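You operate a simulated robot arm through the tools that you are given. There is no shell and no other tool. Be economical: measure what you need, move in short steps, check, and stop when the job is done.

The job below is to be done with a simulated robot arm. You get a single attempt, and the scene is never put back.

Task
Put the white board from the counter of the extractor rack on the green tray there. Push the filter door shut. Put the small carton marked "pads" from the grey table on the bottom shelf of the extractor rack and the small carton marked "ctrl" on the low shelf of the grey table. Close the dry cabinet door. Take the grey reel marked "Voltwren" and put it on the top of the orange bench. Turn the grey magazine dial to PLACED. Take the foam pad and put it on the low left shelf of the steel rack. Take the purple cartridge and leave it in the brown open carton. Put the wide silver heatsink on the red board on the brown table. Put the vented box labelled "D7" from the top of the orange bench on top of the brown carton there and the vented box that says "D2" on the low shelf of the long grey table. Close the cupboard door. Put the dry pack on the grey table away on the top of the packing table. The order is free. Set down upright: small carton.

The check looks at the end state, three seconds after you hand in, the way a careful person would. Anything else that was tipped, shoved, dropped, spilled or broken makes it a failure.

Robot
A 7-joint arm with a two-finger parallel gripper on a trunk, on a base that drives. Base frame: it is fixed to the floor where the robot stands at the start and does not move with it; the origin is under the middle of the robot, x ahead of it, y to its left, z up. Units: mm, rad, N and s.
With the tool pointing down near the work surface it reaches from about 180 to 680 mm from the robot's upright axis, wherever it stands. Its first joint turns from -2.496 to 2.496 rad. Places, roughly: bottom shelf of the extractor rack [700, -300, 400]; brown carton [-1500, 500, 750]; brown open carton [-4500, -4000, 750]; cupboard door [-4100, 900, 400]; dry cabinet door [-3200, 2000, 900]; dry pack [-2000, 3250, 750]; filter door [500, -500, 1600]; foam pad (18x13x4 cm) [-4500, -3400, 800]; green tray [750, -250, 1000]; grey magazine dial [-2600, -4400, 800]; low left shelf of the steel rack [-4900, -3000, 700]; low shelf of the grey table [-2100, 2700, 200]; low shelf of the long grey table [-2100, -600, 300]; purple cartridge [-2000, -250, 750]; red board [0, 2750, 750]; small carton [-2000, 2250, 750]; top of the orange bench [-1500, 300, 800]; top of the packing table [-4600, -4200, 800]; vented box [-1500, 500, 750]; white board (8x6x4 cm) [600, -100, 900]; wide silver heatsink (3x3x3 cm) [-1500, 100, 800]. Payload 3 kg.
Tool frame: the origin (TCP) lies between the finger pads and is the grasp point; the fingertips stand 30 mm ahead of it; z points along the fingers, y is the line along which they close. Largest opening 110 mm; finger width 20, thickness 10; the body of the gripper, 48 by 112 mm, starts 55 mm behind the TCP.
Orientation is told as [roll, pitch, yaw] about the base's x, y, z axes, in that order, counted from this pose: with the fingers straight down and closing along the base's y, the tool's x points along the base's -x, its y along +y and its z along -z.

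Tools
- The arm moves only by the tool apply_moves. Its argument "rows" is text: rows parted by semicolons, each of 7 numbers parted by spaces: the turn, a rotation vector about the tool's x, y, z in rad, then the shift along the tool's x, y, z in mm, then the finger opening in mm, from 0 to 110. In form: wx wy wz x y z hand; .... A call has 1 to 10 rows; each row shifts and turns the commanded pose from where the row before left it, along the tool's axes as they then stand. Each row takes 0.2 s and may step no farther than 50 mm and 0.15 rad from the row before; otherwise, or with a gripper value out of range, the whole call is refused. A pose out of reach is approached as far as the arm can. The call stops where the force on the tool passes 40 N (or 10 N more than at its start, if that is more) or the arm is blocked; 0.2 s more then pass. The fingers move at their own pace (about 108 mm/s each) and stop on an object; they squeeze with about 26 N. The grip force told is the motor's: it shows also when the fingers shut on nothing. Time passes only in rows, and 0.2 s behind the last, so rows that do not move let the fingers close. The reply holds the time, the measured pose of the TCP, the force on the tool along the base axes, the opening and the grip force, in the units named above and with some noise, with the torque about the TCP (base axes, N m) and any sound that the robot's microphone picked up, and new pictures: "show" is both (left out), scene, wrist or none.
- Cameras (640 x 400 px; columns grow to the right, rows downward): "scene" is now at [150.1, -46.9, 1717.8]; the picture's right is [-0.56, -0.83, 0.00], its down [-0.52, 0.35, -0.78] and it looks along [0.65, -0.43, -0.63] (base axes); focal length 249 px, centre (320, 200). "wrist" rides on the gripper at [72, 17, -103] in the tool frame; the picture's right is [-0.23, 0.97, 0.00], its down [-0.76, -0.18, -0.62] and it looks along [-0.61, -0.14, 0.78] (tool axes); focal length 222 px, centre (320, 200). There is no depth. A picture from a camera that has moved, and an enlarged one, comes with that camera's place and axes in the base frame and with its lens.
- raise_lower(by): slides the trunk up (or, below 0, down) by that many mm; the arm and the scene camera ride with it, the base frame stays. It gives what a move gives, with no picture.
- base_move(legs): drives the robot by 1 to 6 legs, each [ahead, left, turn to the left] in mm, mm and rad, along the robot's own axes; the way and the turn of a leg run together, so that a leg with both is an arc; at most 1500 mm and 3.142 rad a leg. The arm and the cameras ride along, it lands a little off, and it stops where it bumps. It gives what a move gives, and a new picture of the scene camera.
- aim_head(pan, tilt): turns the head with the scene camera to pan (to the left, within 1.501 rad either way) and tilt (down, from -0.506 to 1.204), counted from straight ahead of the robot. It gives what a move gives, and a new picture of the scene camera.
- inspect(camera, box): a new picture of the part [left, top, right, bottom] of that camera's present view, enlarged. It takes no simulated time.
- finish_job(): hands the job in; it is judged then, once.

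Go step by step. Nothing tells you exact positions but the pictures and the camera data: compare them with the known pose of the tool, close in by small moves and look again before you grip or let go. The budget is 567 turns and 360 pictures, counting those below and the enlarged ones. Unless the task says otherwise, let go and move clear before handing in, and close with one line.

The tools are called after "Emit:" as a command line: name --argument value ..., lists and objects as JSON in quotes. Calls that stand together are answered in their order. apply_moves: Moves the arm, as the interface text tells. Its arguments: {"type":"object","properties":{"rows":{"type":"string"},"show":{"type":"string","enum":["both","scene","wrist","none"]}},"required":["rows"]} The other tools are called the same way: raise_lower (by) slides the trunk up or down; base_move (legs) drives the base; aim_head (pan, tilt) turns the head that bears the scene camera; inspect (camera, box) takes an enlarged picture of a part of a camera's view; finish_job () hands the job in.

At the start:

```text
time_s: 0.0
tool_pos: [484.3, -259.7, 998.9]
tcp_rot: [0.0, -0.001, 0.0]
force: [-0.7, -1.0, -0.4]
ft_torque: [-0.03, 0.0, 0.01]
finger_gap: 109.9
grip_force: 0.1
trunk travel left (down, up): [-825.0, 65.0]
robot x, y, heading: [0.3, -2.9, 0.001]
head pan, tilt: [-0.592, 0.681]
```

scene: 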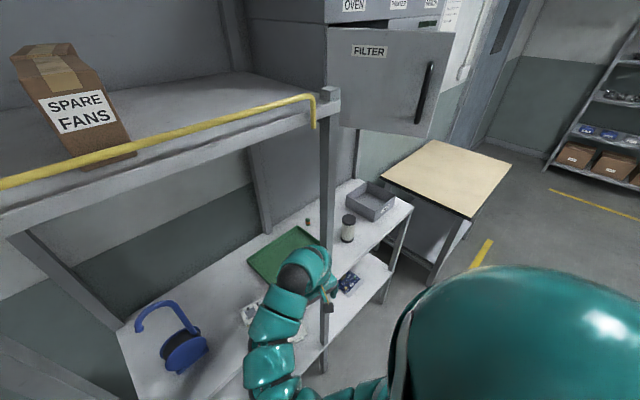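
wrist: 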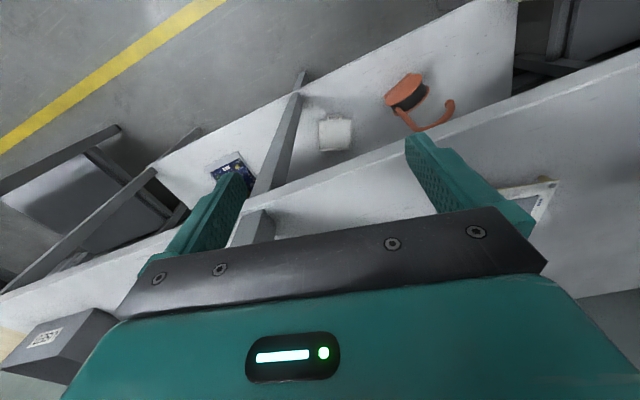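

I see the extractor rack with the green tray and, half hidden by the arm, what may be the white board. I'll enlarge both views first.

Emit:
inspect --camera "scene" --box '[100, 170, 420, 370]'

Emit:
inspect --camera "wrist" --box '[400, 80, 640, 300]'

```text
2.00 times, centred on (260, 270) of scene
camera zoom: at [150.1, -46.9, 1717.8], right [-0.56, -0.83, 0.0], down [-0.52, 0.35, -0.78], along [0.65, -0.43, -0.63], focal length 499 px, centre (440, 60)
```

zoom: 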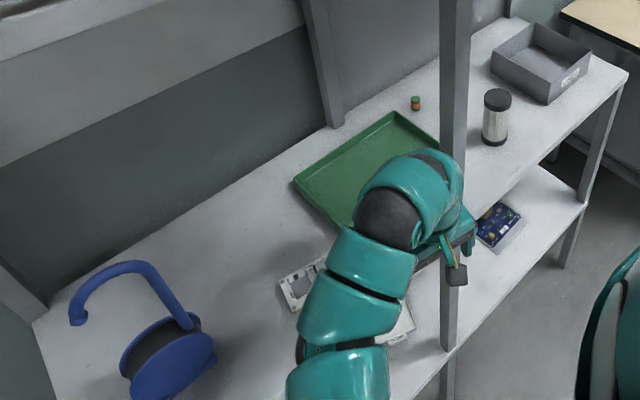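

```text
1.82 times, centred on (520, 190) of wrist
camera zoom: at [411.8, -243.6, 1102.4], right [0.23, 0.97, 0.0], down [0.76, -0.18, 0.62], along [0.61, -0.14, -0.78], focal length 404 px, centre (-44, 218)
```

zoom: 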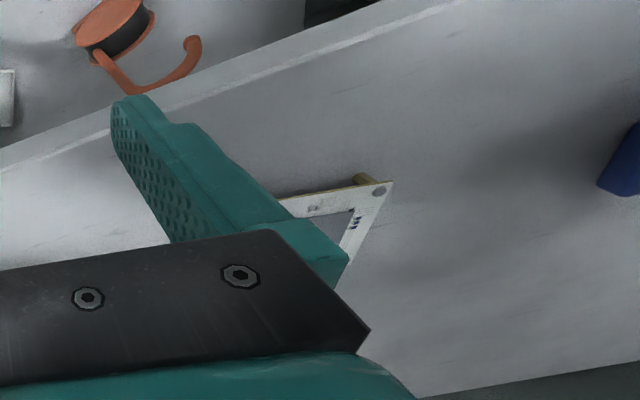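

The white framed board is on the counter near (620,-80,910), and the arm hides part of it. I'll move the hand over it and look with both cameras.

Emit:
apply_moves --rows "0 0 0 -16 36 -10 110;0 0 0 -16 36 -10 110;0 0 0 -16 36 -10 110;0 0 0 -16 36 -10 110;0 0 0 -16 36 -10 110"

```text
time_s: 1.2
tool_pos: [541.4, -187.3, 1013.1]
tcp_rot: [-0.005, -0.005, -0.001]
force: [-0.6, -0.1, 0.3]
ft_torque: [0.0, 0.03, 0.01]
finger_gap: 110.0
grip_force: 0.1
out of reach, approached as far as the arm can: row 3, 4, 5
trunk travel left (down, up): [-825.0, 65.0]
robot x, y, heading: [0.5, 3.1, -0.003]
head pan, tilt: [-0.592, 0.681]
camera scene: at [150.3, -47.1, 1717.8], right [-0.56, -0.83, 0.0], down [-0.52, 0.35, -0.78], along [0.65, -0.43, -0.63], focal length 249 px, centre (320, 200)
camera wrist: at [469.0, -169.8, 1115.7], right [0.23, 0.97, 0.0], down [0.76, -0.17, 0.63], along [0.61, -0.15, -0.78], focal length 222 px, centre (320, 200)
```

scene: 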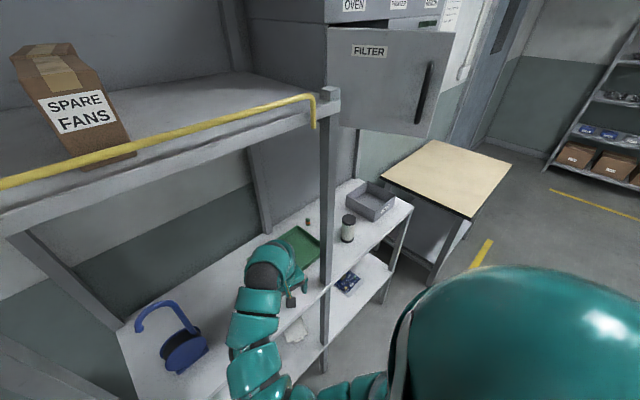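
wrist: 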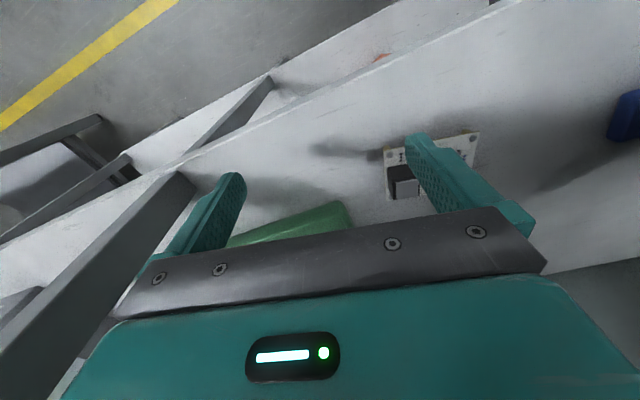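

The arm runs out of reach here, so I'll drive 120 mm closer. The rack's front edge is about 490 mm away.

Emit:
base_move --legs '[[120, 0, 0]]'

Emit:
aim_head --pan -0.3 --tilt 0.9

```text
time_s: 2.4
tool_pos: [663.0, -188.0, 1012.8]
tcp_rot: [-0.006, -0.005, -0.002]
force: [0.4, 0.0, -0.5]
ft_torque: [-0.01, 0.05, -0.01]
finger_gap: 109.9
grip_force: 0.0
trunk travel left (down, up): [-825.0, 65.0]
robot x, y, heading: [119.7, -0.7, -0.003]
head pan, tilt: [-0.592, 0.681]
camera scene: at [273.3, -47.1, 1717.6], right [-0.56, -0.83, 0.0], down [-0.52, 0.35, -0.78], along [0.64, -0.43, -0.63], focal length 249 px, centre (320, 200)
```

scene: 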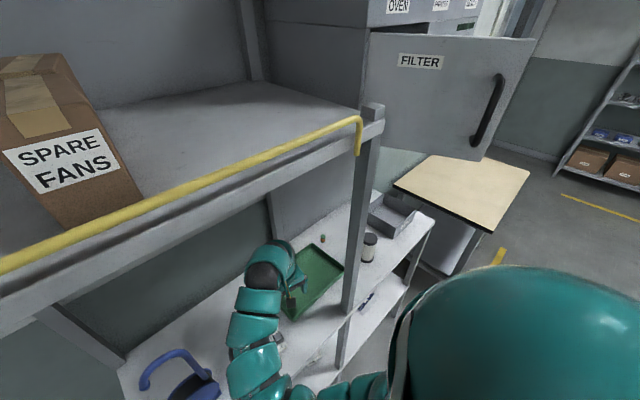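

```text
time_s: 3.2
tool_pos: [661.8, -187.2, 1013.3]
tcp_rot: [-0.006, -0.004, -0.002]
force: [0.0, -0.2, 0.4]
ft_torque: [-0.05, 0.01, -0.01]
finger_gap: 110.2
grip_force: 0.0
trunk travel left (down, up): [-825.0, 65.0]
robot x, y, heading: [122.2, 1.5, -0.001]
head pan, tilt: [-0.3, 0.901]
camera scene: at [272.0, -21.8, 1700.0], right [-0.3, -0.95, 0.0], down [-0.75, 0.23, -0.62], along [0.59, -0.18, -0.78], focal length 249 px, centre (320, 200)
```

scene: 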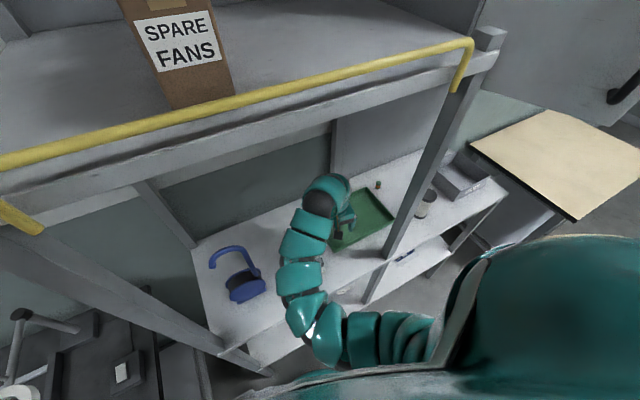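

The arm now hangs over the counter. I'll move the hand to about (590,-90,1060) and look at the board from there.

Emit:
apply_moves --rows "0 0 0 18 25 -12 110;0 0 0 18 25 -12 110;0 0 0 18 25 -12 110;0 0 0 18 25 -12 110" --show "wrist"

```text
time_s: 4.2
tool_pos: [588.2, -138.1, 1039.3]
tcp_rot: [-0.009, -0.015, -0.002]
force: [-0.2, -0.5, 0.6]
ft_torque: [-0.02, -0.04, -0.01]
finger_gap: 109.9
grip_force: 0.0
out of reach, approached as far as the arm can: row 1, 2, 3, 4
trunk travel left (down, up): [-825.0, 65.0]
robot x, y, heading: [118.8, -0.1, 0.001]
head pan, tilt: [-0.3, 0.901]
camera wrist: at [515.4, -119.8, 1141.0], right [0.23, 0.97, -0.01], down [0.75, -0.17, 0.64], along [0.62, -0.15, -0.77], focal length 222 px, centre (320, 200)
```

wrist: 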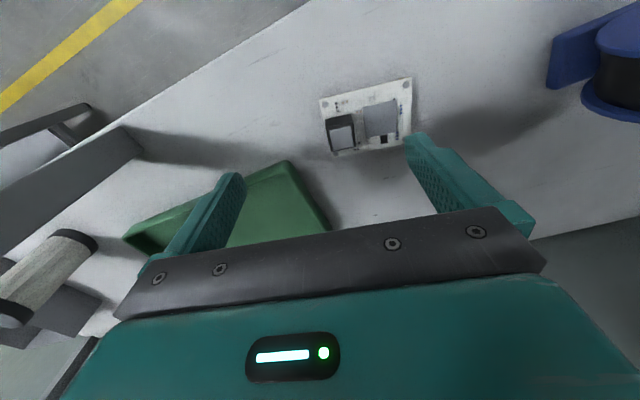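

The board, with its connectors, is clearly visible now. I'll test a small leftward move to learn what limits the arm.

Emit:
apply_moves --rows "0 0 0 0 25 10 110;0 0 0 0 25 10 110" --show "none"

Emit:
inspect --camera "wrist" --box '[260, 30, 500, 180]'

```text
time_s: 4.8
tool_pos: [587.7, -87.5, 1020.1]
tcp_rot: [-0.003, -0.005, -0.002]
force: [-0.4, -0.4, 0.2]
ft_torque: [-0.03, -0.03, 0.02]
finger_gap: 110.0
grip_force: 0.0
trunk travel left (down, up): [-825.0, 65.0]
robot x, y, heading: [121.0, 2.7, -0.003]
head pan, tilt: [-0.3, 0.901]
```

```text
2.67 times, centred on (380, 105) of wrist
camera zoom: at [515.6, -70.2, 1122.3], right [0.23, 0.97, 0.0], down [0.76, -0.18, 0.63], along [0.61, -0.15, -0.78], focal length 592 px, centre (160, 453)
```

zoom: 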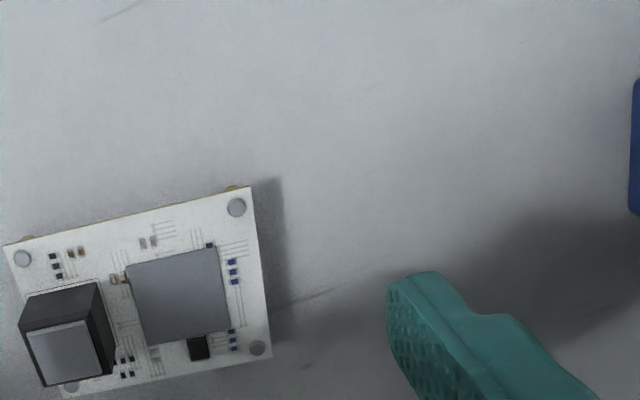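

The board measures 80 mm along y and 60 mm along x, centred near (601,-96), with its plate top at about z 929. I'll go down over it.

Emit:
apply_moves --rows "0 0 0 -13 -8.5 0 110;0 0 0 0 0 25 110;0 0 0 0 0 25 110;0 0 0 0 0 10 110" --show "wrist"

```text
time_s: 5.8
tool_pos: [599.8, -95.6, 959.6]
tcp_rot: [-0.005, -0.005, 0.0]
force: [-0.2, -0.4, -0.5]
ft_torque: [-0.01, 0.02, -0.03]
finger_gap: 109.8
grip_force: 0.1
trunk travel left (down, up): [-825.0, 65.0]
robot x, y, heading: [123.8, -0.8, -0.002]
head pan, tilt: [-0.3, 0.901]
camera wrist: at [527.4, -79.5, 1061.6], right [0.23, 0.97, 0.0], down [0.76, -0.18, 0.63], along [0.61, -0.15, -0.78], focal length 222 px, centre (320, 200)
```

wrist: 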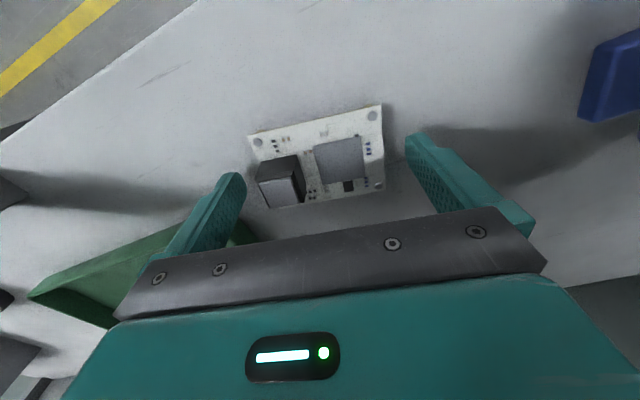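

The board sits centred between the fingers. I'll go down another 10 mm and close.

Emit:
apply_moves --rows "0 0 0 -2 0 8 110;0 0 0 0 0 4 110;0 0 0 0 0 0 70;0 0 0 0 0 0 60;0 0 0 0 0 0 60" --show "wrist"

```text
time_s: 6.6
tool_pos: [601.8, -94.2, 951.0]
tcp_rot: [0.0, -0.013, 0.0]
force: [-5.1, 5.2, 20.4]
ft_torque: [0.34, 0.45, -0.27]
finger_gap: 79.8
grip_force: 10.2
trunk travel left (down, up): [-825.0, 65.0]
robot x, y, heading: [120.8, -2.0, 0.0]
head pan, tilt: [-0.3, 0.901]
stopped in row 3: the force on the tool passed its limit at 89 N (the readings are from after the stop); the commanded pose is now the measured one
camera wrist: at [529.6, -77.5, 1051.9], right [0.23, 0.97, 0.0], down [0.75, -0.18, 0.63], along [0.62, -0.14, -0.78], focal length 222 px, centre (320, 200)
```

wrist: 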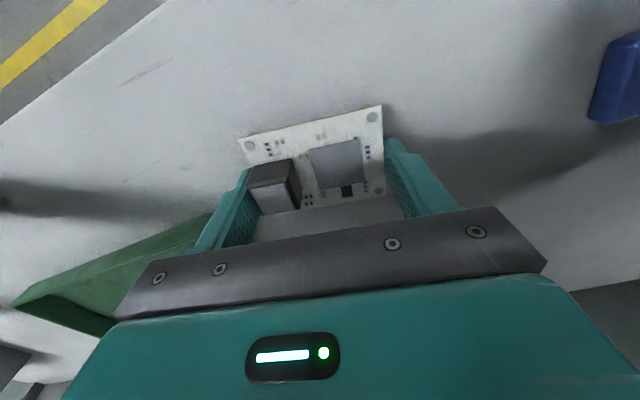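

The fingertips touched the counter at about z 921, and the pads are on the board's edges at a gap of 80 mm. I'll ease up slightly, grip and lift.

Emit:
apply_moves --rows "0 0 0 0 0 -2 60;0 0 0 0 0 -1 60;0 0 0 0 0 0 60;0 0 0 0 0 -15 60;0 0 0 0 0 -25 60" --show "wrist"

```text
time_s: 7.8
tool_pos: [602.6, -93.9, 991.4]
tcp_rot: [0.001, -0.008, -0.001]
force: [0.1, 0.5, -1.0]
ft_torque: [-0.03, -0.01, -0.02]
finger_gap: 79.0
grip_force: 26.2
trunk travel left (down, up): [-825.0, 65.0]
robot x, y, heading: [124.5, -2.2, 0.003]
head pan, tilt: [-0.3, 0.901]
camera wrist: at [530.3, -78.4, 1094.5], right [0.23, 0.97, 0.0], down [0.76, -0.18, 0.63], along [0.61, -0.14, -0.78], focal length 222 px, centre (320, 200)
```

wrist: 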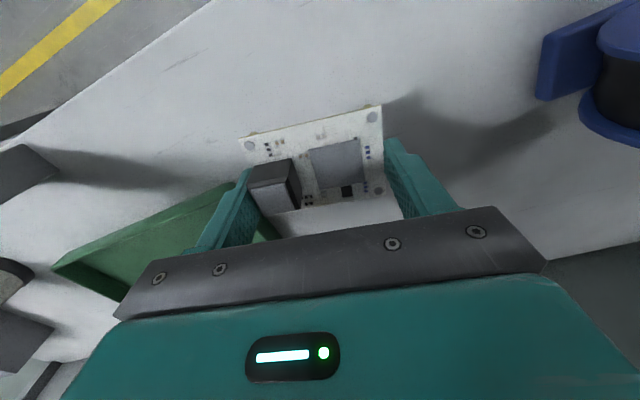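

The board is held firmly. The tray lies to the right, with its near corner around (616,-183) and running to -y, so I'll shift the base right 100 mm to bring it into reach.

Emit:
base_move --legs '[[0, -100, 0]]'

Emit:
apply_moves --rows "0 0 0 -20 -12 -4 60;0 0 0 -20 -12 0 60;0 0 0 -20 -12 0 60"

```text
time_s: 8.9
tool_pos: [603.4, -198.9, 993.5]
tcp_rot: [0.0, -0.009, -0.001]
force: [0.5, -0.4, -1.6]
ft_torque: [0.04, -0.01, 0.0]
finger_gap: 78.7
grip_force: 25.8
trunk travel left (down, up): [-825.0, 65.0]
robot x, y, heading: [118.6, -100.1, -0.001]
head pan, tilt: [-0.3, 0.901]
camera scene: at [271.9, -125.4, 1699.9], right [-0.3, -0.95, 0.0], down [-0.75, 0.23, -0.62], along [0.59, -0.18, -0.78], focal length 249 px, centre (320, 200)
```

scene: 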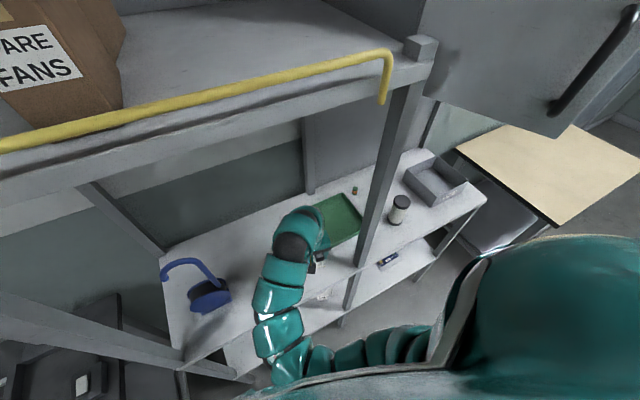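

```text
time_s: 9.8
tool_pos: [665.0, -234.6, 996.5]
tcp_rot: [-0.002, -0.01, -0.002]
force: [0.3, -0.4, -0.3]
ft_torque: [0.03, 0.02, -0.03]
finger_gap: 78.9
grip_force: 25.9
trunk travel left (down, up): [-825.0, 65.0]
robot x, y, heading: [125.3, -97.4, 0.002]
head pan, tilt: [-0.3, 0.901]
camera scene: at [272.8, -124.1, 1699.9], right [-0.3, -0.95, 0.0], down [-0.75, 0.23, -0.62], along [0.59, -0.18, -0.78], focal length 249 px, centre (320, 200)
camera wrist: at [591.9, -217.6, 1098.9], right [0.23, 0.97, 0.0], down [0.76, -0.18, 0.63], along [0.61, -0.14, -0.78], focal length 222 px, centre (320, 200)
```

scene: 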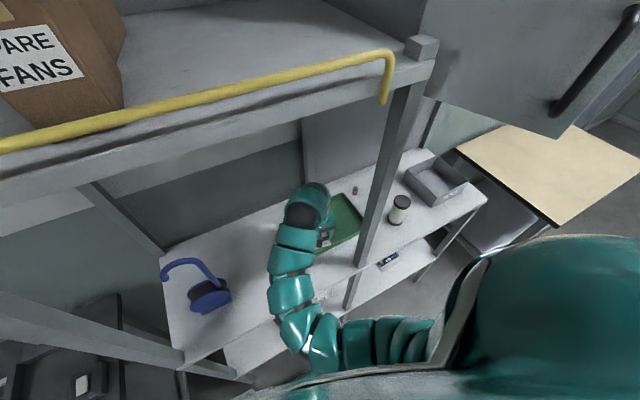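
wrist: 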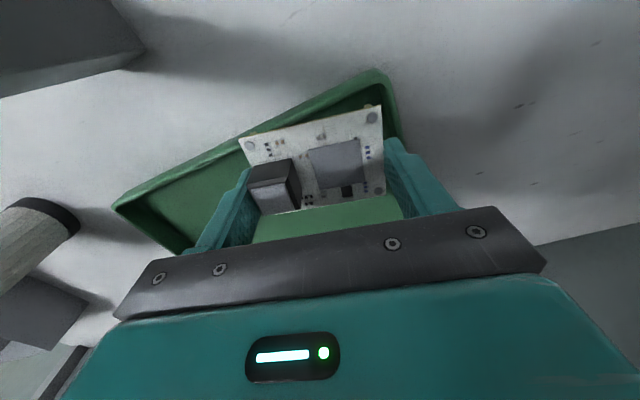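

The tray's front edge runs from (625,-187) to (678,-431), so its middle is near (735,-285). I'll move there at this height.

Emit:
apply_moves --rows "0 0 0 -22 -14 0 60;0 0 0 -22 -14 0 60;0 0 0 -22 -14 5 60" --show "wrist"

```text
time_s: 10.6
tool_pos: [730.1, -276.6, 990.2]
tcp_rot: [-0.001, -0.006, 0.0]
force: [0.2, -0.2, -0.6]
ft_torque: [0.03, -0.01, 0.01]
finger_gap: 79.0
grip_force: 26.5
trunk travel left (down, up): [-825.0, 65.0]
robot x, y, heading: [120.2, -100.8, -0.002]
head pan, tilt: [-0.3, 0.901]
camera wrist: at [657.2, -260.3, 1093.4], right [0.23, 0.97, 0.0], down [0.76, -0.18, 0.63], along [0.61, -0.14, -0.78], focal length 222 px, centre (320, 200)
```

wrist: 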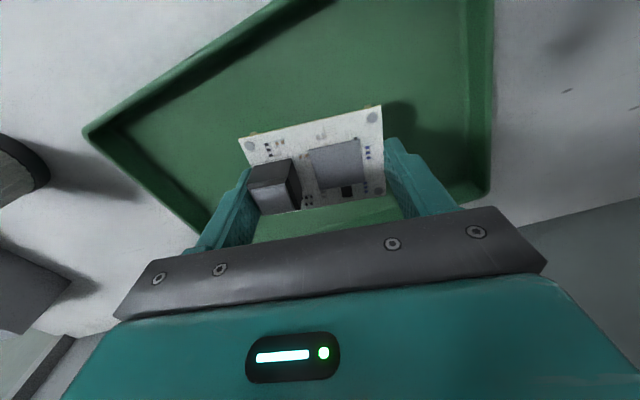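

The board is over the tray's middle. I'll lower it until I feel light contact.

Emit:
apply_moves --rows "0 0 0 0 0 20 60;0 0 0 0 0 8 60;0 0 0 0 0 3 60;0 0 0 0 0 2 60" --show "wrist"

```text
time_s: 11.6
tool_pos: [729.5, -276.1, 959.5]
tcp_rot: [-0.003, -0.008, 0.001]
force: [-0.1, -0.8, -0.4]
ft_torque: [0.01, 0.03, 0.01]
finger_gap: 78.9
grip_force: 26.1
trunk travel left (down, up): [-825.0, 65.0]
robot x, y, heading: [124.4, -103.0, -0.002]
head pan, tilt: [-0.3, 0.901]
camera wrist: at [656.0, -259.2, 1061.3], right [0.23, 0.97, 0.0], down [0.76, -0.18, 0.63], along [0.61, -0.14, -0.78], focal length 222 px, centre (320, 200)
```

wrist: 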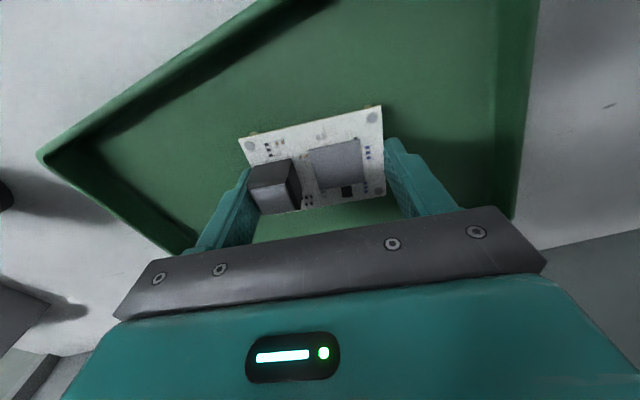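

Emit:
apply_moves --rows "0 0 0 0 0 2 60;0 0 0 0 0 1.5 60;0 0 0 0 0 1.5 60;0 0 0 0 0 0 60" --show "none"

```text
time_s: 12.6
tool_pos: [728.7, -275.7, 956.2]
tcp_rot: [-0.001, -0.011, -0.003]
force: [-0.5, -2.2, 8.8]
ft_torque: [0.31, 0.07, 0.0]
finger_gap: 78.9
grip_force: 26.1
trunk travel left (down, up): [-825.0, 65.0]
robot x, y, heading: [118.8, -103.2, 0.002]
head pan, tilt: [-0.3, 0.901]
```

There is contact at 9 N, so I'll open and rise.

Emit:
apply_moves --rows "0 0 0 0 0 0 85;0 0 0 0 0 -1 95;0 0 0 0 0 -10 95;0 0 0 0 0 -30 95;0 0 0 0 0 -20 95" --show "wrist"

```text
time_s: 13.8
tool_pos: [727.8, -276.4, 1016.0]
tcp_rot: [-0.001, -0.01, -0.002]
force: [-1.3, -0.4, 0.5]
ft_torque: [-0.01, 0.01, 0.04]
finger_gap: 95.0
grip_force: 0.0
trunk travel left (down, up): [-825.0, 65.0]
robot x, y, heading: [117.0, -102.2, -0.004]
head pan, tilt: [-0.3, 0.901]
camera wrist: at [655.8, -259.3, 1117.6], right [0.23, 0.97, 0.0], down [0.76, -0.18, 0.63], along [0.61, -0.14, -0.78], focal length 222 px, centre (320, 200)
```

wrist: 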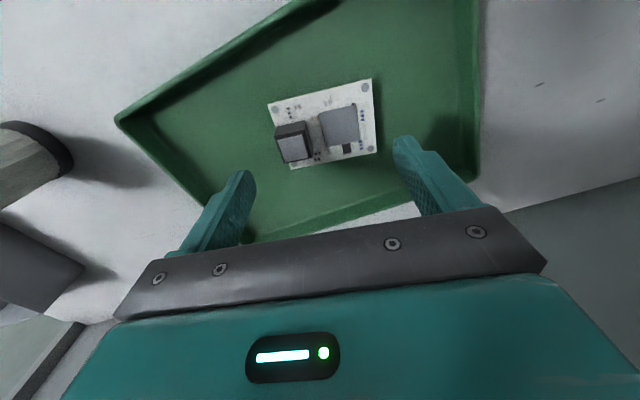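

The board lies flat in the tray. I'll back the arm out and look at the filter door.

Emit:
apply_moves --rows "0 0 0 40 20 0 95;0 0 0 40 20 0 95;0 0 0 40 20 0 95;0 0 0 40 20 0 95;0 0 0 40 0 0 95;0 0 0 40 0 0 95;0 0 0 40 0 0 60" --show "none"

Emit:
aim_head --pan -0.7 --tilt 0.2

```text
time_s: 15.3
tool_pos: [554.1, -190.6, 1009.2]
tcp_rot: [-0.001, -0.004, -0.001]
force: [0.4, -0.2, -0.2]
ft_torque: [-0.01, 0.02, -0.01]
finger_gap: 60.2
grip_force: 0.0
out of reach, approached as far as the arm can: row 5, 6, 7
trunk travel left (down, up): [-825.0, 65.0]
robot x, y, heading: [121.4, -102.9, 0.001]
head pan, tilt: [-0.3, 0.901]
```

```text
time_s: 16.4
tool_pos: [553.7, -190.3, 1011.1]
tcp_rot: [-0.001, -0.004, -0.002]
force: [0.0, 0.6, 0.7]
ft_torque: [-0.03, -0.04, 0.01]
finger_gap: 59.9
grip_force: 0.0
trunk travel left (down, up): [-825.0, 65.0]
robot x, y, heading: [118.9, -99.5, 0.003]
head pan, tilt: [-0.7, 0.201]
camera scene: at [271.0, -161.1, 1761.4], right [-0.65, -0.76, 0.0], down [-0.15, 0.13, -0.98], along [0.75, -0.63, -0.2], focal length 249 px, centre (320, 200)
```

scene: 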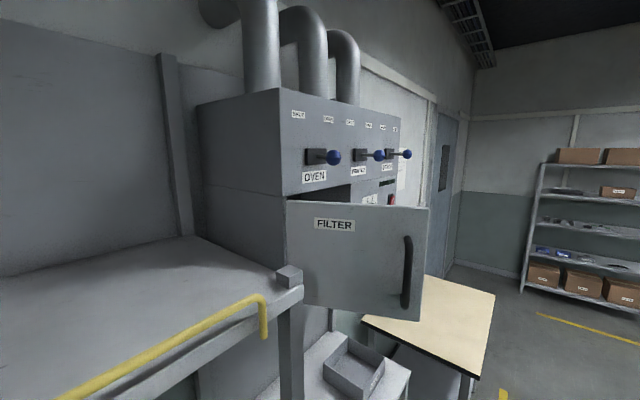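

The door's free edge is near (446,-521), z 1480–1673, and its hinge is near (638,-393), about 65° open. I'll back off, strafe right, raise the trunk and push with closed, level fingers.

Emit:
base_move --legs '[[-170, 0, 0], [0, -360, 0]]'

Emit:
raise_lower --by 65

```text
time_s: 19.8
tool_pos: [382.6, -547.1, 1010.8]
tcp_rot: [-0.002, -0.006, 0.005]
force: [0.0, -0.9, 1.1]
ft_torque: [0.01, 0.0, 0.02]
finger_gap: 59.9
grip_force: 0.1
trunk travel left (down, up): [-825.0, 65.0]
robot x, y, heading: [-52.8, -463.3, 0.008]
head pan, tilt: [-0.7, 0.201]
camera scene: at [99.7, -519.2, 1761.5], right [-0.64, -0.77, 0.0], down [-0.15, 0.13, -0.98], along [0.75, -0.63, -0.2], focal length 249 px, centre (320, 200)
```

scene: 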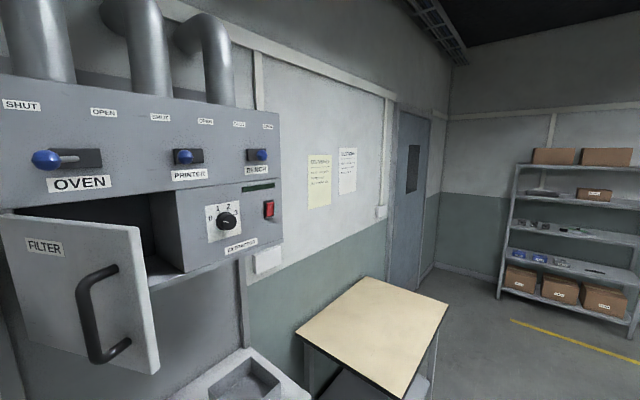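

```text
time_s: 20.8
tool_pos: [381.9, -546.4, 1076.5]
tcp_rot: [-0.003, -0.004, 0.004]
force: [0.4, -0.8, 1.1]
ft_torque: [0.02, 0.0, 0.02]
finger_gap: 60.0
grip_force: 0.0
trunk travel left (down, up): [-890.0, 0.0]
robot x, y, heading: [-50.0, -460.0, 0.007]
head pan, tilt: [-0.7, 0.201]
```

The door and handle are clear in this view. I'll level the tool by pitching it about its y axis, closing the fingers as I go.

Emit:
apply_moves --rows "0 -0.15 0 0 0 0 0;0 -0.15 0 0 0 0 0;0 -0.15 0 0 0 0 0;0 -0.15 0 0 0 0 0;0 -0.15 0 0 0 0 0;0 -0.15 0 0 0 0 0;0 -0.15 0 0 0 0 0;0 -0.15 0 0 0 0 0;0 -0.15 0 0 0 0 0;0 -0.15 0 0 0 0 0" --show "none"

Emit:
aim_head --pan -0.1 --tilt 0.45

```text
time_s: 23.0
tool_pos: [383.0, -547.1, 1074.8]
tcp_rot: [-0.002, -0.005, 0.005]
force: [0.6, 1.1, 0.6]
ft_torque: [0.02, -0.01, 0.01]
finger_gap: 0.0
grip_force: 25.6
out of reach, approached as far as the arm can: row 1, 2, 3, 4, 5, 6, 7, 8, 9, 10
trunk travel left (down, up): [-890.0, 0.0]
robot x, y, heading: [-47.2, -462.0, 0.007]
head pan, tilt: [-0.7, 0.201]
```

```text
time_s: 24.0
tool_pos: [381.7, -547.4, 1074.8]
tcp_rot: [-0.001, -0.005, 0.004]
force: [0.6, -0.3, -1.0]
ft_torque: [-0.01, 0.03, 0.0]
finger_gap: 0.3
grip_force: 25.1
trunk travel left (down, up): [-890.0, 0.0]
robot x, y, heading: [-50.8, -460.1, 0.004]
head pan, tilt: [-0.099, 0.45]
camera scene: at [119.7, -467.2, 1803.3], right [-0.1, -1.0, 0.0], down [-0.43, 0.04, -0.9], along [0.9, -0.09, -0.43], focal length 249 px, centre (320, 200)
```

scene: 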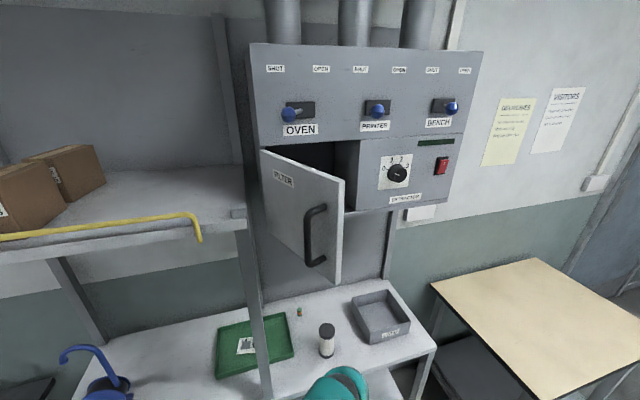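

Turning in place is beyond the arm, because the wrist would come too close to the shoulder. I'll back the base up and extend forward while pitching.

Emit:
base_move --legs '[[-250, 20, 0]]'

Emit:
apply_moves --rows "0 -0.15 0 -40 0 3 0;0 -0.15 0 -39 0 9 0;0 -0.15 0 -37 0 15 0;0 -0.15 0 -34 0 20 0;0 -0.15 0 -31 0 25 0;0 -0.15 0 -27 0 29 0;0 -0.15 0 -22 0 33 0;0 -0.15 0 -17 0 36 0;0 -0.15 0 -11 0 38 0;0 -0.15 0 -6 0 39 0" --show "none"

```text
time_s: 25.9
tool_pos: [131.8, -527.4, 1076.0]
tcp_rot: [-0.001, -0.007, 0.006]
force: [-1.0, -0.3, 0.3]
ft_torque: [-0.02, -0.04, -0.02]
finger_gap: 0.0
grip_force: 25.8
trunk travel left (down, up): [-890.0, 0.0]
robot x, y, heading: [-299.4, -440.3, 0.005]
head pan, tilt: [-0.099, 0.45]
camera scene: at [-131.2, -447.9, 1803.5], right [-0.09, -1.0, 0.0], down [-0.43, 0.04, -0.9], along [0.9, -0.09, -0.43], focal length 249 px, centre (320, 200)
```

scene: 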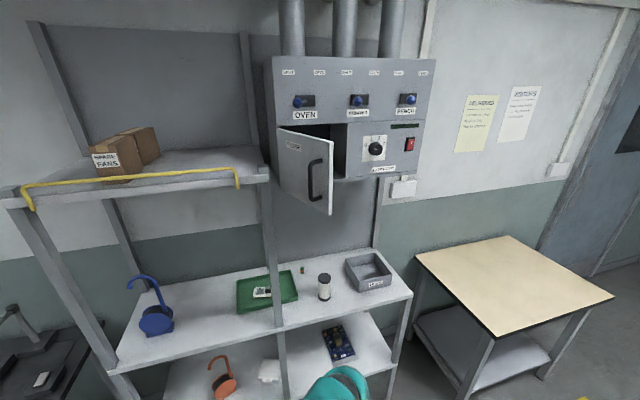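

```text
time_s: 28.3
tool_pos: [538.0, -529.9, 1094.5]
tcp_rot: [-2.635, -1.532, 2.609]
force: [0.1, -1.0, 0.6]
ft_torque: [-0.02, -0.02, 0.02]
finger_gap: 0.0
grip_force: 26.0
trunk travel left (down, up): [-890.0, 0.0]
robot x, y, heading: [-296.9, -440.4, 0.006]
head pan, tilt: [-0.099, 0.45]
stopped in row 10: the arm was blocked; the commanded pose is now the measured one
```

The tool is now level. Next I'll raise it while pulling back from the door.

Emit:
apply_moves --rows "0 0 0 -30 0 -35 0;0 0 0 -30 0 -35 0;0 0 0 -30 0 -35 0;0 0 0 -40 5 -25 0;0 0 0 -45 10 -15 0;0 0 0 -45 10 0 0;0 0 0 -45 10 0 0;0 0 0 -45 10 0 0;0 0 0 -45 10 0 0;0 0 0 -45 10 0 0" --show "scene"

```text
time_s: 30.5
tool_pos: [380.7, -449.7, 1489.8]
tcp_rot: [-2.588, -1.532, 2.562]
force: [0.6, 0.1, 0.4]
ft_torque: [0.0, -0.01, 0.02]
finger_gap: 0.0
grip_force: 25.9
trunk travel left (down, up): [-890.0, 0.0]
robot x, y, heading: [-302.3, -441.9, 0.001]
head pan, tilt: [-0.099, 0.45]
camera scene: at [-129.5, -447.3, 1803.3], right [-0.09, -1.0, 0.0], down [-0.43, 0.04, -0.9], along [0.9, -0.09, -0.44], focal length 249 px, centre (320, 200)
```

scene: 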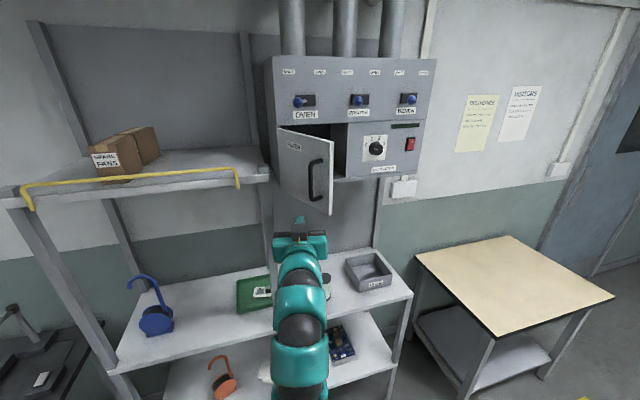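

The tool is level at z 1490, just in front of the door. I'll yaw it right 0.6 rad, rise to 1575 and approach the door's outer face inboard of the handle.

Emit:
apply_moves --rows "0.15 0 0 -22 0 0 0;0.15 0 0 -22 0 0 0;0.15 0 0 -22 0 0 0;0.15 0 0 -20 0 0 0;0 0 0 0 30 20 0;0 0 0 0 30 20 0;0 0 0 0 28 20 0" --show "scene"

```text
time_s: 32.1
tool_pos: [480.5, -412.8, 1574.6]
tcp_rot: [3.062, -1.531, 2.594]
force: [0.9, -0.6, 0.4]
ft_torque: [-0.01, -0.02, -0.01]
finger_gap: 0.0
grip_force: 26.1
trunk travel left (down, up): [-890.0, 0.0]
robot x, y, heading: [-304.1, -443.2, 0.006]
head pan, tilt: [-0.099, 0.45]
camera scene: at [-128.3, -447.7, 1803.1], right [-0.09, -1.0, 0.0], down [-0.43, 0.04, -0.9], along [0.9, -0.08, -0.44], focal length 249 px, centre (320, 200)
```

scene: 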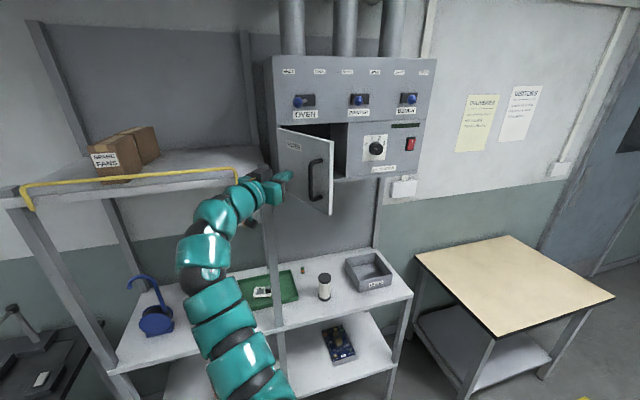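

The fingertip is just ahead of the door face, clear of the handle and post. I'll push along the door's arc.

Emit:
apply_moves --rows "0 0 0 0 -8 20 0;0 0 0 0 -8 20 0;0 0 0 0 -4.5 24 0;0 0 0 0 -4.5 24 0;0 0 0 0 5 24 0;0 0 0 0 5 24 0" --show "scene"

```text
time_s: 33.5
tool_pos: [580.9, -504.3, 1580.8]
tcp_rot: [3.116, -1.534, 2.54]
force: [0.6, -0.6, 0.2]
ft_torque: [0.02, -0.03, 0.02]
finger_gap: 0.0
grip_force: 25.7
trunk travel left (down, up): [-890.0, 0.0]
robot x, y, heading: [-297.6, -437.0, 0.005]
head pan, tilt: [-0.099, 0.45]
camera scene: at [-128.5, -448.4, 1803.2], right [-0.09, -1.0, 0.0], down [-0.43, 0.04, -0.9], along [0.9, -0.08, -0.44], focal length 249 px, centre (320, 200)
```

scene: 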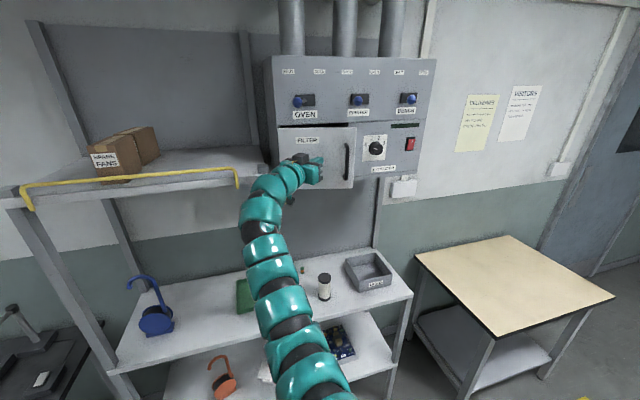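

The door is nearly shut, so I'll continue the arc.

Emit:
apply_moves --rows "0 0 0 0 14 21 0;0 0 0 0 14 21 0;0 0 0 0 4 10 0;0 0 0 0 3 8 0;0 0 0 0 0 0 0" --show "scene"

```text
time_s: 34.1
tool_pos: [626.3, -505.4, 1582.4]
tcp_rot: [3.134, -1.535, 2.517]
force: [-0.3, -0.6, 0.3]
ft_torque: [-0.02, 0.02, 0.0]
finger_gap: 0.1
grip_force: 25.8
trunk travel left (down, up): [-890.0, 0.0]
robot x, y, heading: [-300.9, -440.0, 0.003]
head pan, tilt: [-0.099, 0.45]
stopped in row 3: the force on the tool passed its limit at 87 N (the readings are from after the stop); the commanded pose is now the measured one
camera scene: at [-131.8, -447.8, 1803.6], right [-0.09, -1.0, 0.0], down [-0.43, 0.04, -0.9], along [0.9, -0.09, -0.43], focal length 249 px, centre (320, 200)
```

scene: 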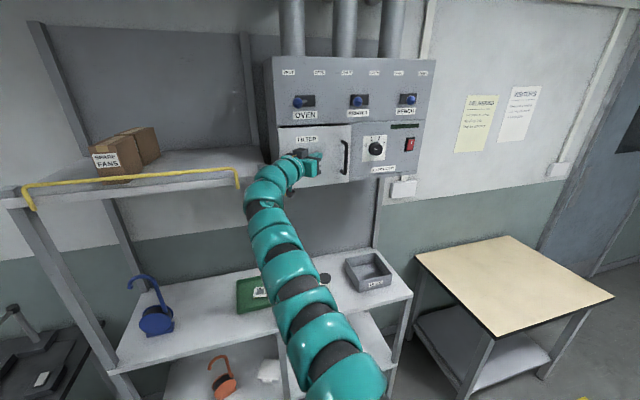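

Emit:
inspect --camera "scene" --box '[260, 100, 440, 210]'

```text
3.56 times, centred on (350, 155) of scene
camera zoom: at [-131.8, -447.8, 1803.6], right [-0.09, -1.0, 0.0], down [-0.43, 0.04, -0.9], along [0.9, -0.09, -0.43], focal length 887 px, centre (213, 360)
```

zoom: 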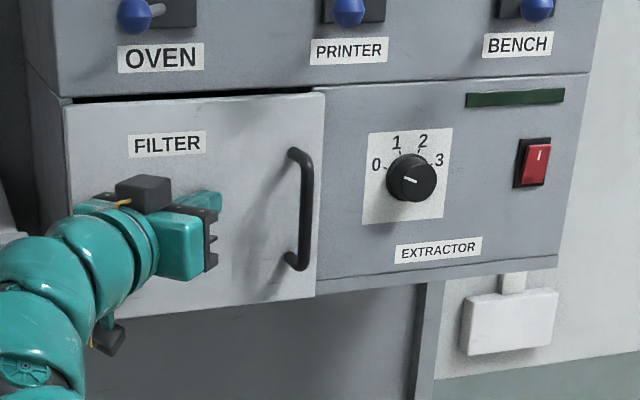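

The door looks flush. I'll give it one more small push to be sure, then retreat.

Emit:
apply_moves --rows "0 0 0 0 2 4 0;0 0 0 0 2 3 0;0 0 0 0 0 0 0" --show "none"

Emit:
apply_moves --rows "0 0 0 0 -10 -30 0;0 0 0 0 -15 -30 0;0 0 0 0 -20 -30 0;0 0 0 0 -20 -30 0;0 0 0 0 -20 -30 0;0 0 0 0 -20 -30 0" --show "scene"

```text
time_s: 34.7
tool_pos: [626.0, -505.2, 1582.4]
tcp_rot: [-3.082, -1.537, 2.444]
force: [-19.7, -2.7, -2.0]
ft_torque: [0.01, 0.21, -0.24]
finger_gap: 0.0
grip_force: 26.3
trunk travel left (down, up): [-890.0, 0.0]
robot x, y, heading: [-299.8, -442.6, 0.004]
head pan, tilt: [-0.099, 0.45]
stopped in row 2: the force on the tool passed its limit at 47 N (the readings are from after the stop); the commanded pose is now the measured one
```

```text
time_s: 36.1
tool_pos: [423.9, -483.1, 1574.7]
tcp_rot: [-3.02, -1.539, 2.384]
force: [0.9, 0.2, -0.3]
ft_torque: [0.01, 0.03, 0.03]
finger_gap: 0.0
grip_force: 25.9
trunk travel left (down, up): [-890.0, 0.0]
robot x, y, heading: [-297.3, -442.5, 0.005]
head pan, tilt: [-0.099, 0.45]
camera scene: at [-132.1, -447.4, 1803.5], right [-0.09, -1.0, 0.0], down [-0.43, 0.04, -0.9], along [0.9, -0.09, -0.43], focal length 249 px, centre (320, 200)
```

scene: 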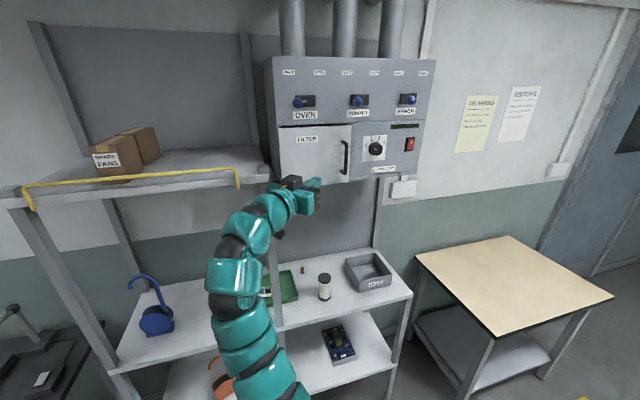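

The filter door is shut. I'll back away and fold the arm down into a carrying pose.

Emit:
base_move --legs '[[-250, 0, 0]]'

Emit:
apply_moves --rows "-0.15 0 0 45 0 0 0;-0.15 0 0 45 0 0 0;-0.15 0 0 45 0 0 0;-0.15 0 0 45 0 0 0;0 0 0 45 0 0 0;0 0 0 45 0 0 0;0 0 0 45 0 0 0;0 0 0 45 0 0 0;0 0 0 45 0 0 0;0 0 0 45 0 0 0" --show "none"

Emit:
apply_moves --rows "0 0.15 0 6 0 -25 30;0 0.15 0 11 0 -25 30;0 0.15 0 17 0 -25 30;0 0.15 0 22 0 -25 30;0 0.15 0 25 0 -25 30;0 0.15 0 25 0 -20 30;0 0.15 0 25 0 -15 30;0 0.15 0 25 0 -10 30;0 0.15 0 25 0 -5 30;0 0.15 0 25 0 0 30" --show "scene"

```text
time_s: 37.9
tool_pos: [177.5, -482.5, 1575.1]
tcp_rot: [-3.043, -1.541, 2.409]
force: [0.3, -0.2, 0.0]
ft_torque: [0.05, -0.02, 0.03]
finger_gap: 0.0
grip_force: 26.0
trunk travel left (down, up): [-890.0, 0.0]
robot x, y, heading: [-547.2, -446.3, 0.004]
head pan, tilt: [-0.099, 0.45]
camera scene: at [-378.7, -448.8, 1803.4], right [-0.09, -1.0, 0.0], down [-0.43, 0.04, -0.9], along [0.9, -0.08, -0.43], focal length 249 px, centre (320, 200)
```

scene: 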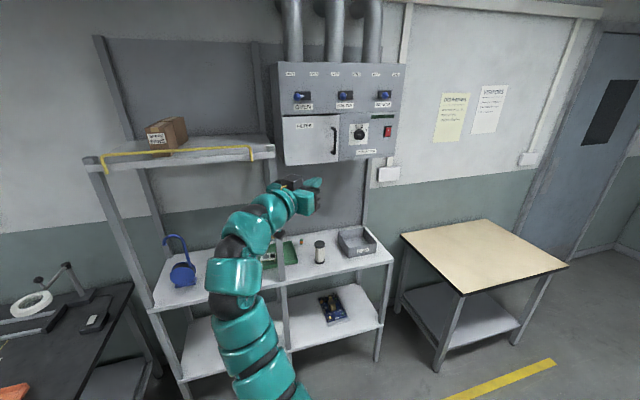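

```text
time_s: 40.1
tool_pos: [186.9, -490.0, 1125.4]
tcp_rot: [-2.455, -1.541, 2.423]
force: [-0.2, 0.6, 0.3]
ft_torque: [0.0, 0.0, 0.02]
finger_gap: 0.0
grip_force: 25.3
trunk travel left (down, up): [-890.0, 0.0]
robot x, y, heading: [-550.4, -440.7, 0.008]
head pan, tilt: [-0.099, 0.45]
```

```text
time_s: 42.3
tool_pos: [-95.4, -482.6, 1058.5]
tcp_rot: [-0.018, -0.092, -0.032]
force: [-0.2, 1.0, 0.2]
ft_torque: [0.02, 0.0, 0.0]
finger_gap: 30.0
grip_force: 0.1
trunk travel left (down, up): [-890.0, 0.0]
robot x, y, heading: [-548.7, -440.8, 0.005]
head pan, tilt: [-0.099, 0.45]
camera scene: at [-377.5, -447.7, 1803.3], right [-0.09, -1.0, 0.0], down [-0.43, 0.04, -0.9], along [0.9, -0.08, -0.44], focal length 249 px, centre (320, 200)
```

scene: 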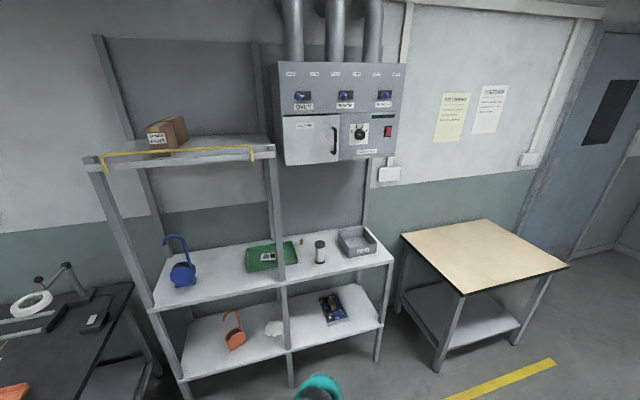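

The arm is folded. Now I'll turn towards the orange bench and look around.

Emit:
base_move --legs '[[0, 0, 2.48]]'

Emit:
aim_head --pan 0.7 --tilt 0.3

Emit:
aim_head --pan -0.8 --tilt 0.3

```text
time_s: 48.5
tool_pos: [-869.4, -121.1, 1059.2]
tcp_rot: [-0.018, -0.094, 2.417]
force: [-0.1, 0.0, 0.2]
ft_torque: [0.01, 0.0, -0.01]
finger_gap: 30.2
grip_force: 0.0
trunk travel left (down, up): [-890.0, 0.0]
robot x, y, heading: [-550.4, -442.5, 2.457]
head pan, tilt: [-0.099, 0.45]
camera scene: at [-676.3, -325.3, 1803.3], right [0.71, 0.71, 0.0], down [0.31, -0.31, -0.9], along [-0.64, 0.64, -0.44], focal length 249 px, centre (320, 200)
```

scene: 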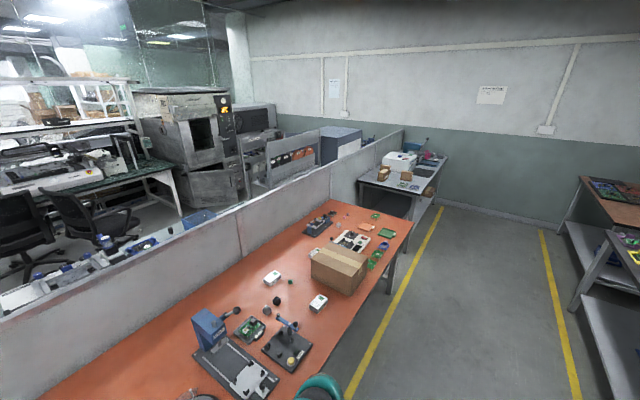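

```text
time_s: 49.6
tool_pos: [-870.5, -121.2, 1058.6]
tcp_rot: [-0.018, -0.092, 2.419]
force: [-0.4, 0.4, -0.7]
ft_torque: [0.01, 0.0, 0.02]
finger_gap: 30.3
grip_force: 0.0
trunk travel left (down, up): [-890.0, 0.0]
robot x, y, heading: [-547.3, -438.0, 2.46]
head pan, tilt: [0.7, 0.3]
camera scene: at [-704.5, -391.5, 1817.2], right [-0.01, 1.0, 0.0], down [0.3, 0.0, -0.96], along [-0.96, -0.01, -0.3], focal length 249 px, centre (320, 200)
```

scene: 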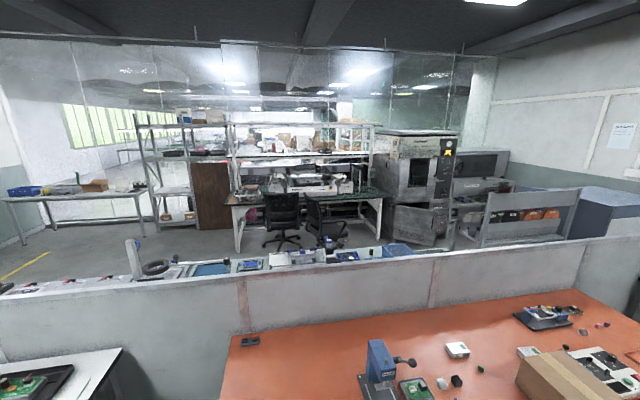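

```text
time_s: 51.2
tool_pos: [-870.5, -121.1, 1057.4]
tcp_rot: [-0.019, -0.093, 2.418]
force: [-0.5, -0.3, 0.0]
ft_torque: [-0.01, -0.01, 0.02]
finger_gap: 30.0
grip_force: 0.2
trunk travel left (down, up): [-890.0, 0.0]
robot x, y, heading: [-546.7, -440.0, 2.461]
head pan, tilt: [-0.799, 0.3]
camera scene: at [-619.4, -297.1, 1817.2], right [1.0, 0.09, 0.0], down [0.03, -0.29, -0.96], along [-0.08, 0.95, -0.3], focal length 249 px, centre (320, 200)
```

scene: 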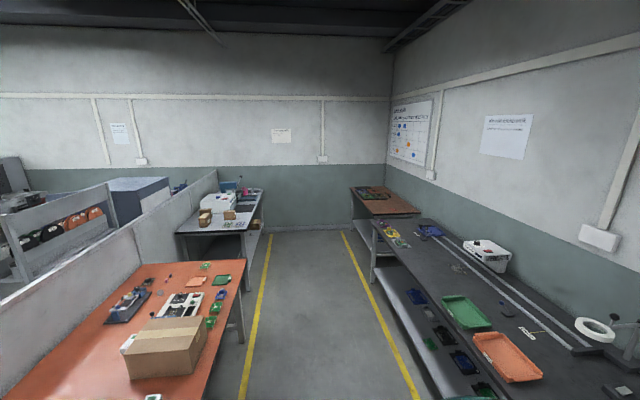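

The orange bench is ahead, with its front edge running from about (-1140,390) to (-1360,1320). I'll turn to face it and slide alongside.

Emit:
base_move --legs '[[0, 0, 0.92], [0, -850, 0]]'

Emit:
aim_head --pan 0 --tilt 0.7

```text
time_s: 58.1
tool_pos: [-1194.3, 323.7, 1058.6]
tcp_rot: [-0.019, -0.094, -2.944]
force: [-0.6, -0.2, 0.1]
ft_torque: [0.0, 0.03, 0.01]
finger_gap: 30.2
grip_force: 0.0
trunk travel left (down, up): [-890.0, 0.0]
robot x, y, heading: [-740.9, 386.2, -2.9]
head pan, tilt: [-0.799, 0.3]
camera scene: at [-902.0, 419.5, 1817.2], right [0.53, 0.85, 0.0], down [0.25, -0.16, -0.96], along [-0.81, 0.51, -0.3], focal length 249 px, centre (320, 200)
```

scene: 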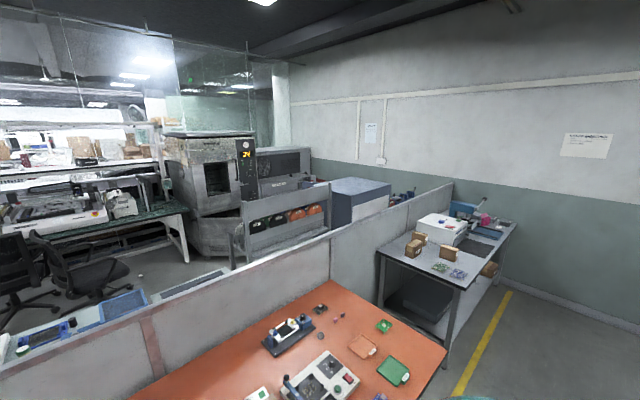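

```text
time_s: 59.2
tool_pos: [-1194.3, 325.0, 1057.9]
tcp_rot: [-0.019, -0.094, -2.943]
force: [-0.2, 0.9, 0.0]
ft_torque: [0.01, -0.03, -0.01]
finger_gap: 29.9
grip_force: 0.1
trunk travel left (down, up): [-890.0, 0.0]
robot x, y, heading: [-743.7, 389.0, -2.906]
head pan, tilt: [0.0, 0.7]
camera scene: at [-905.3, 349.3, 1781.2], right [-0.24, 0.97, 0.0], down [0.63, 0.15, -0.77], along [-0.74, -0.18, -0.64], focal length 249 px, centre (320, 200)
```

scene: 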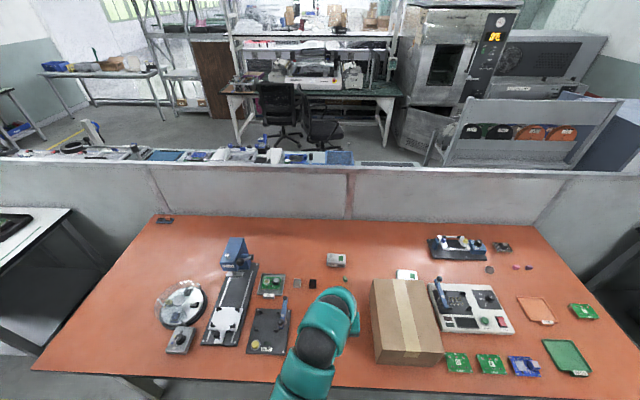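

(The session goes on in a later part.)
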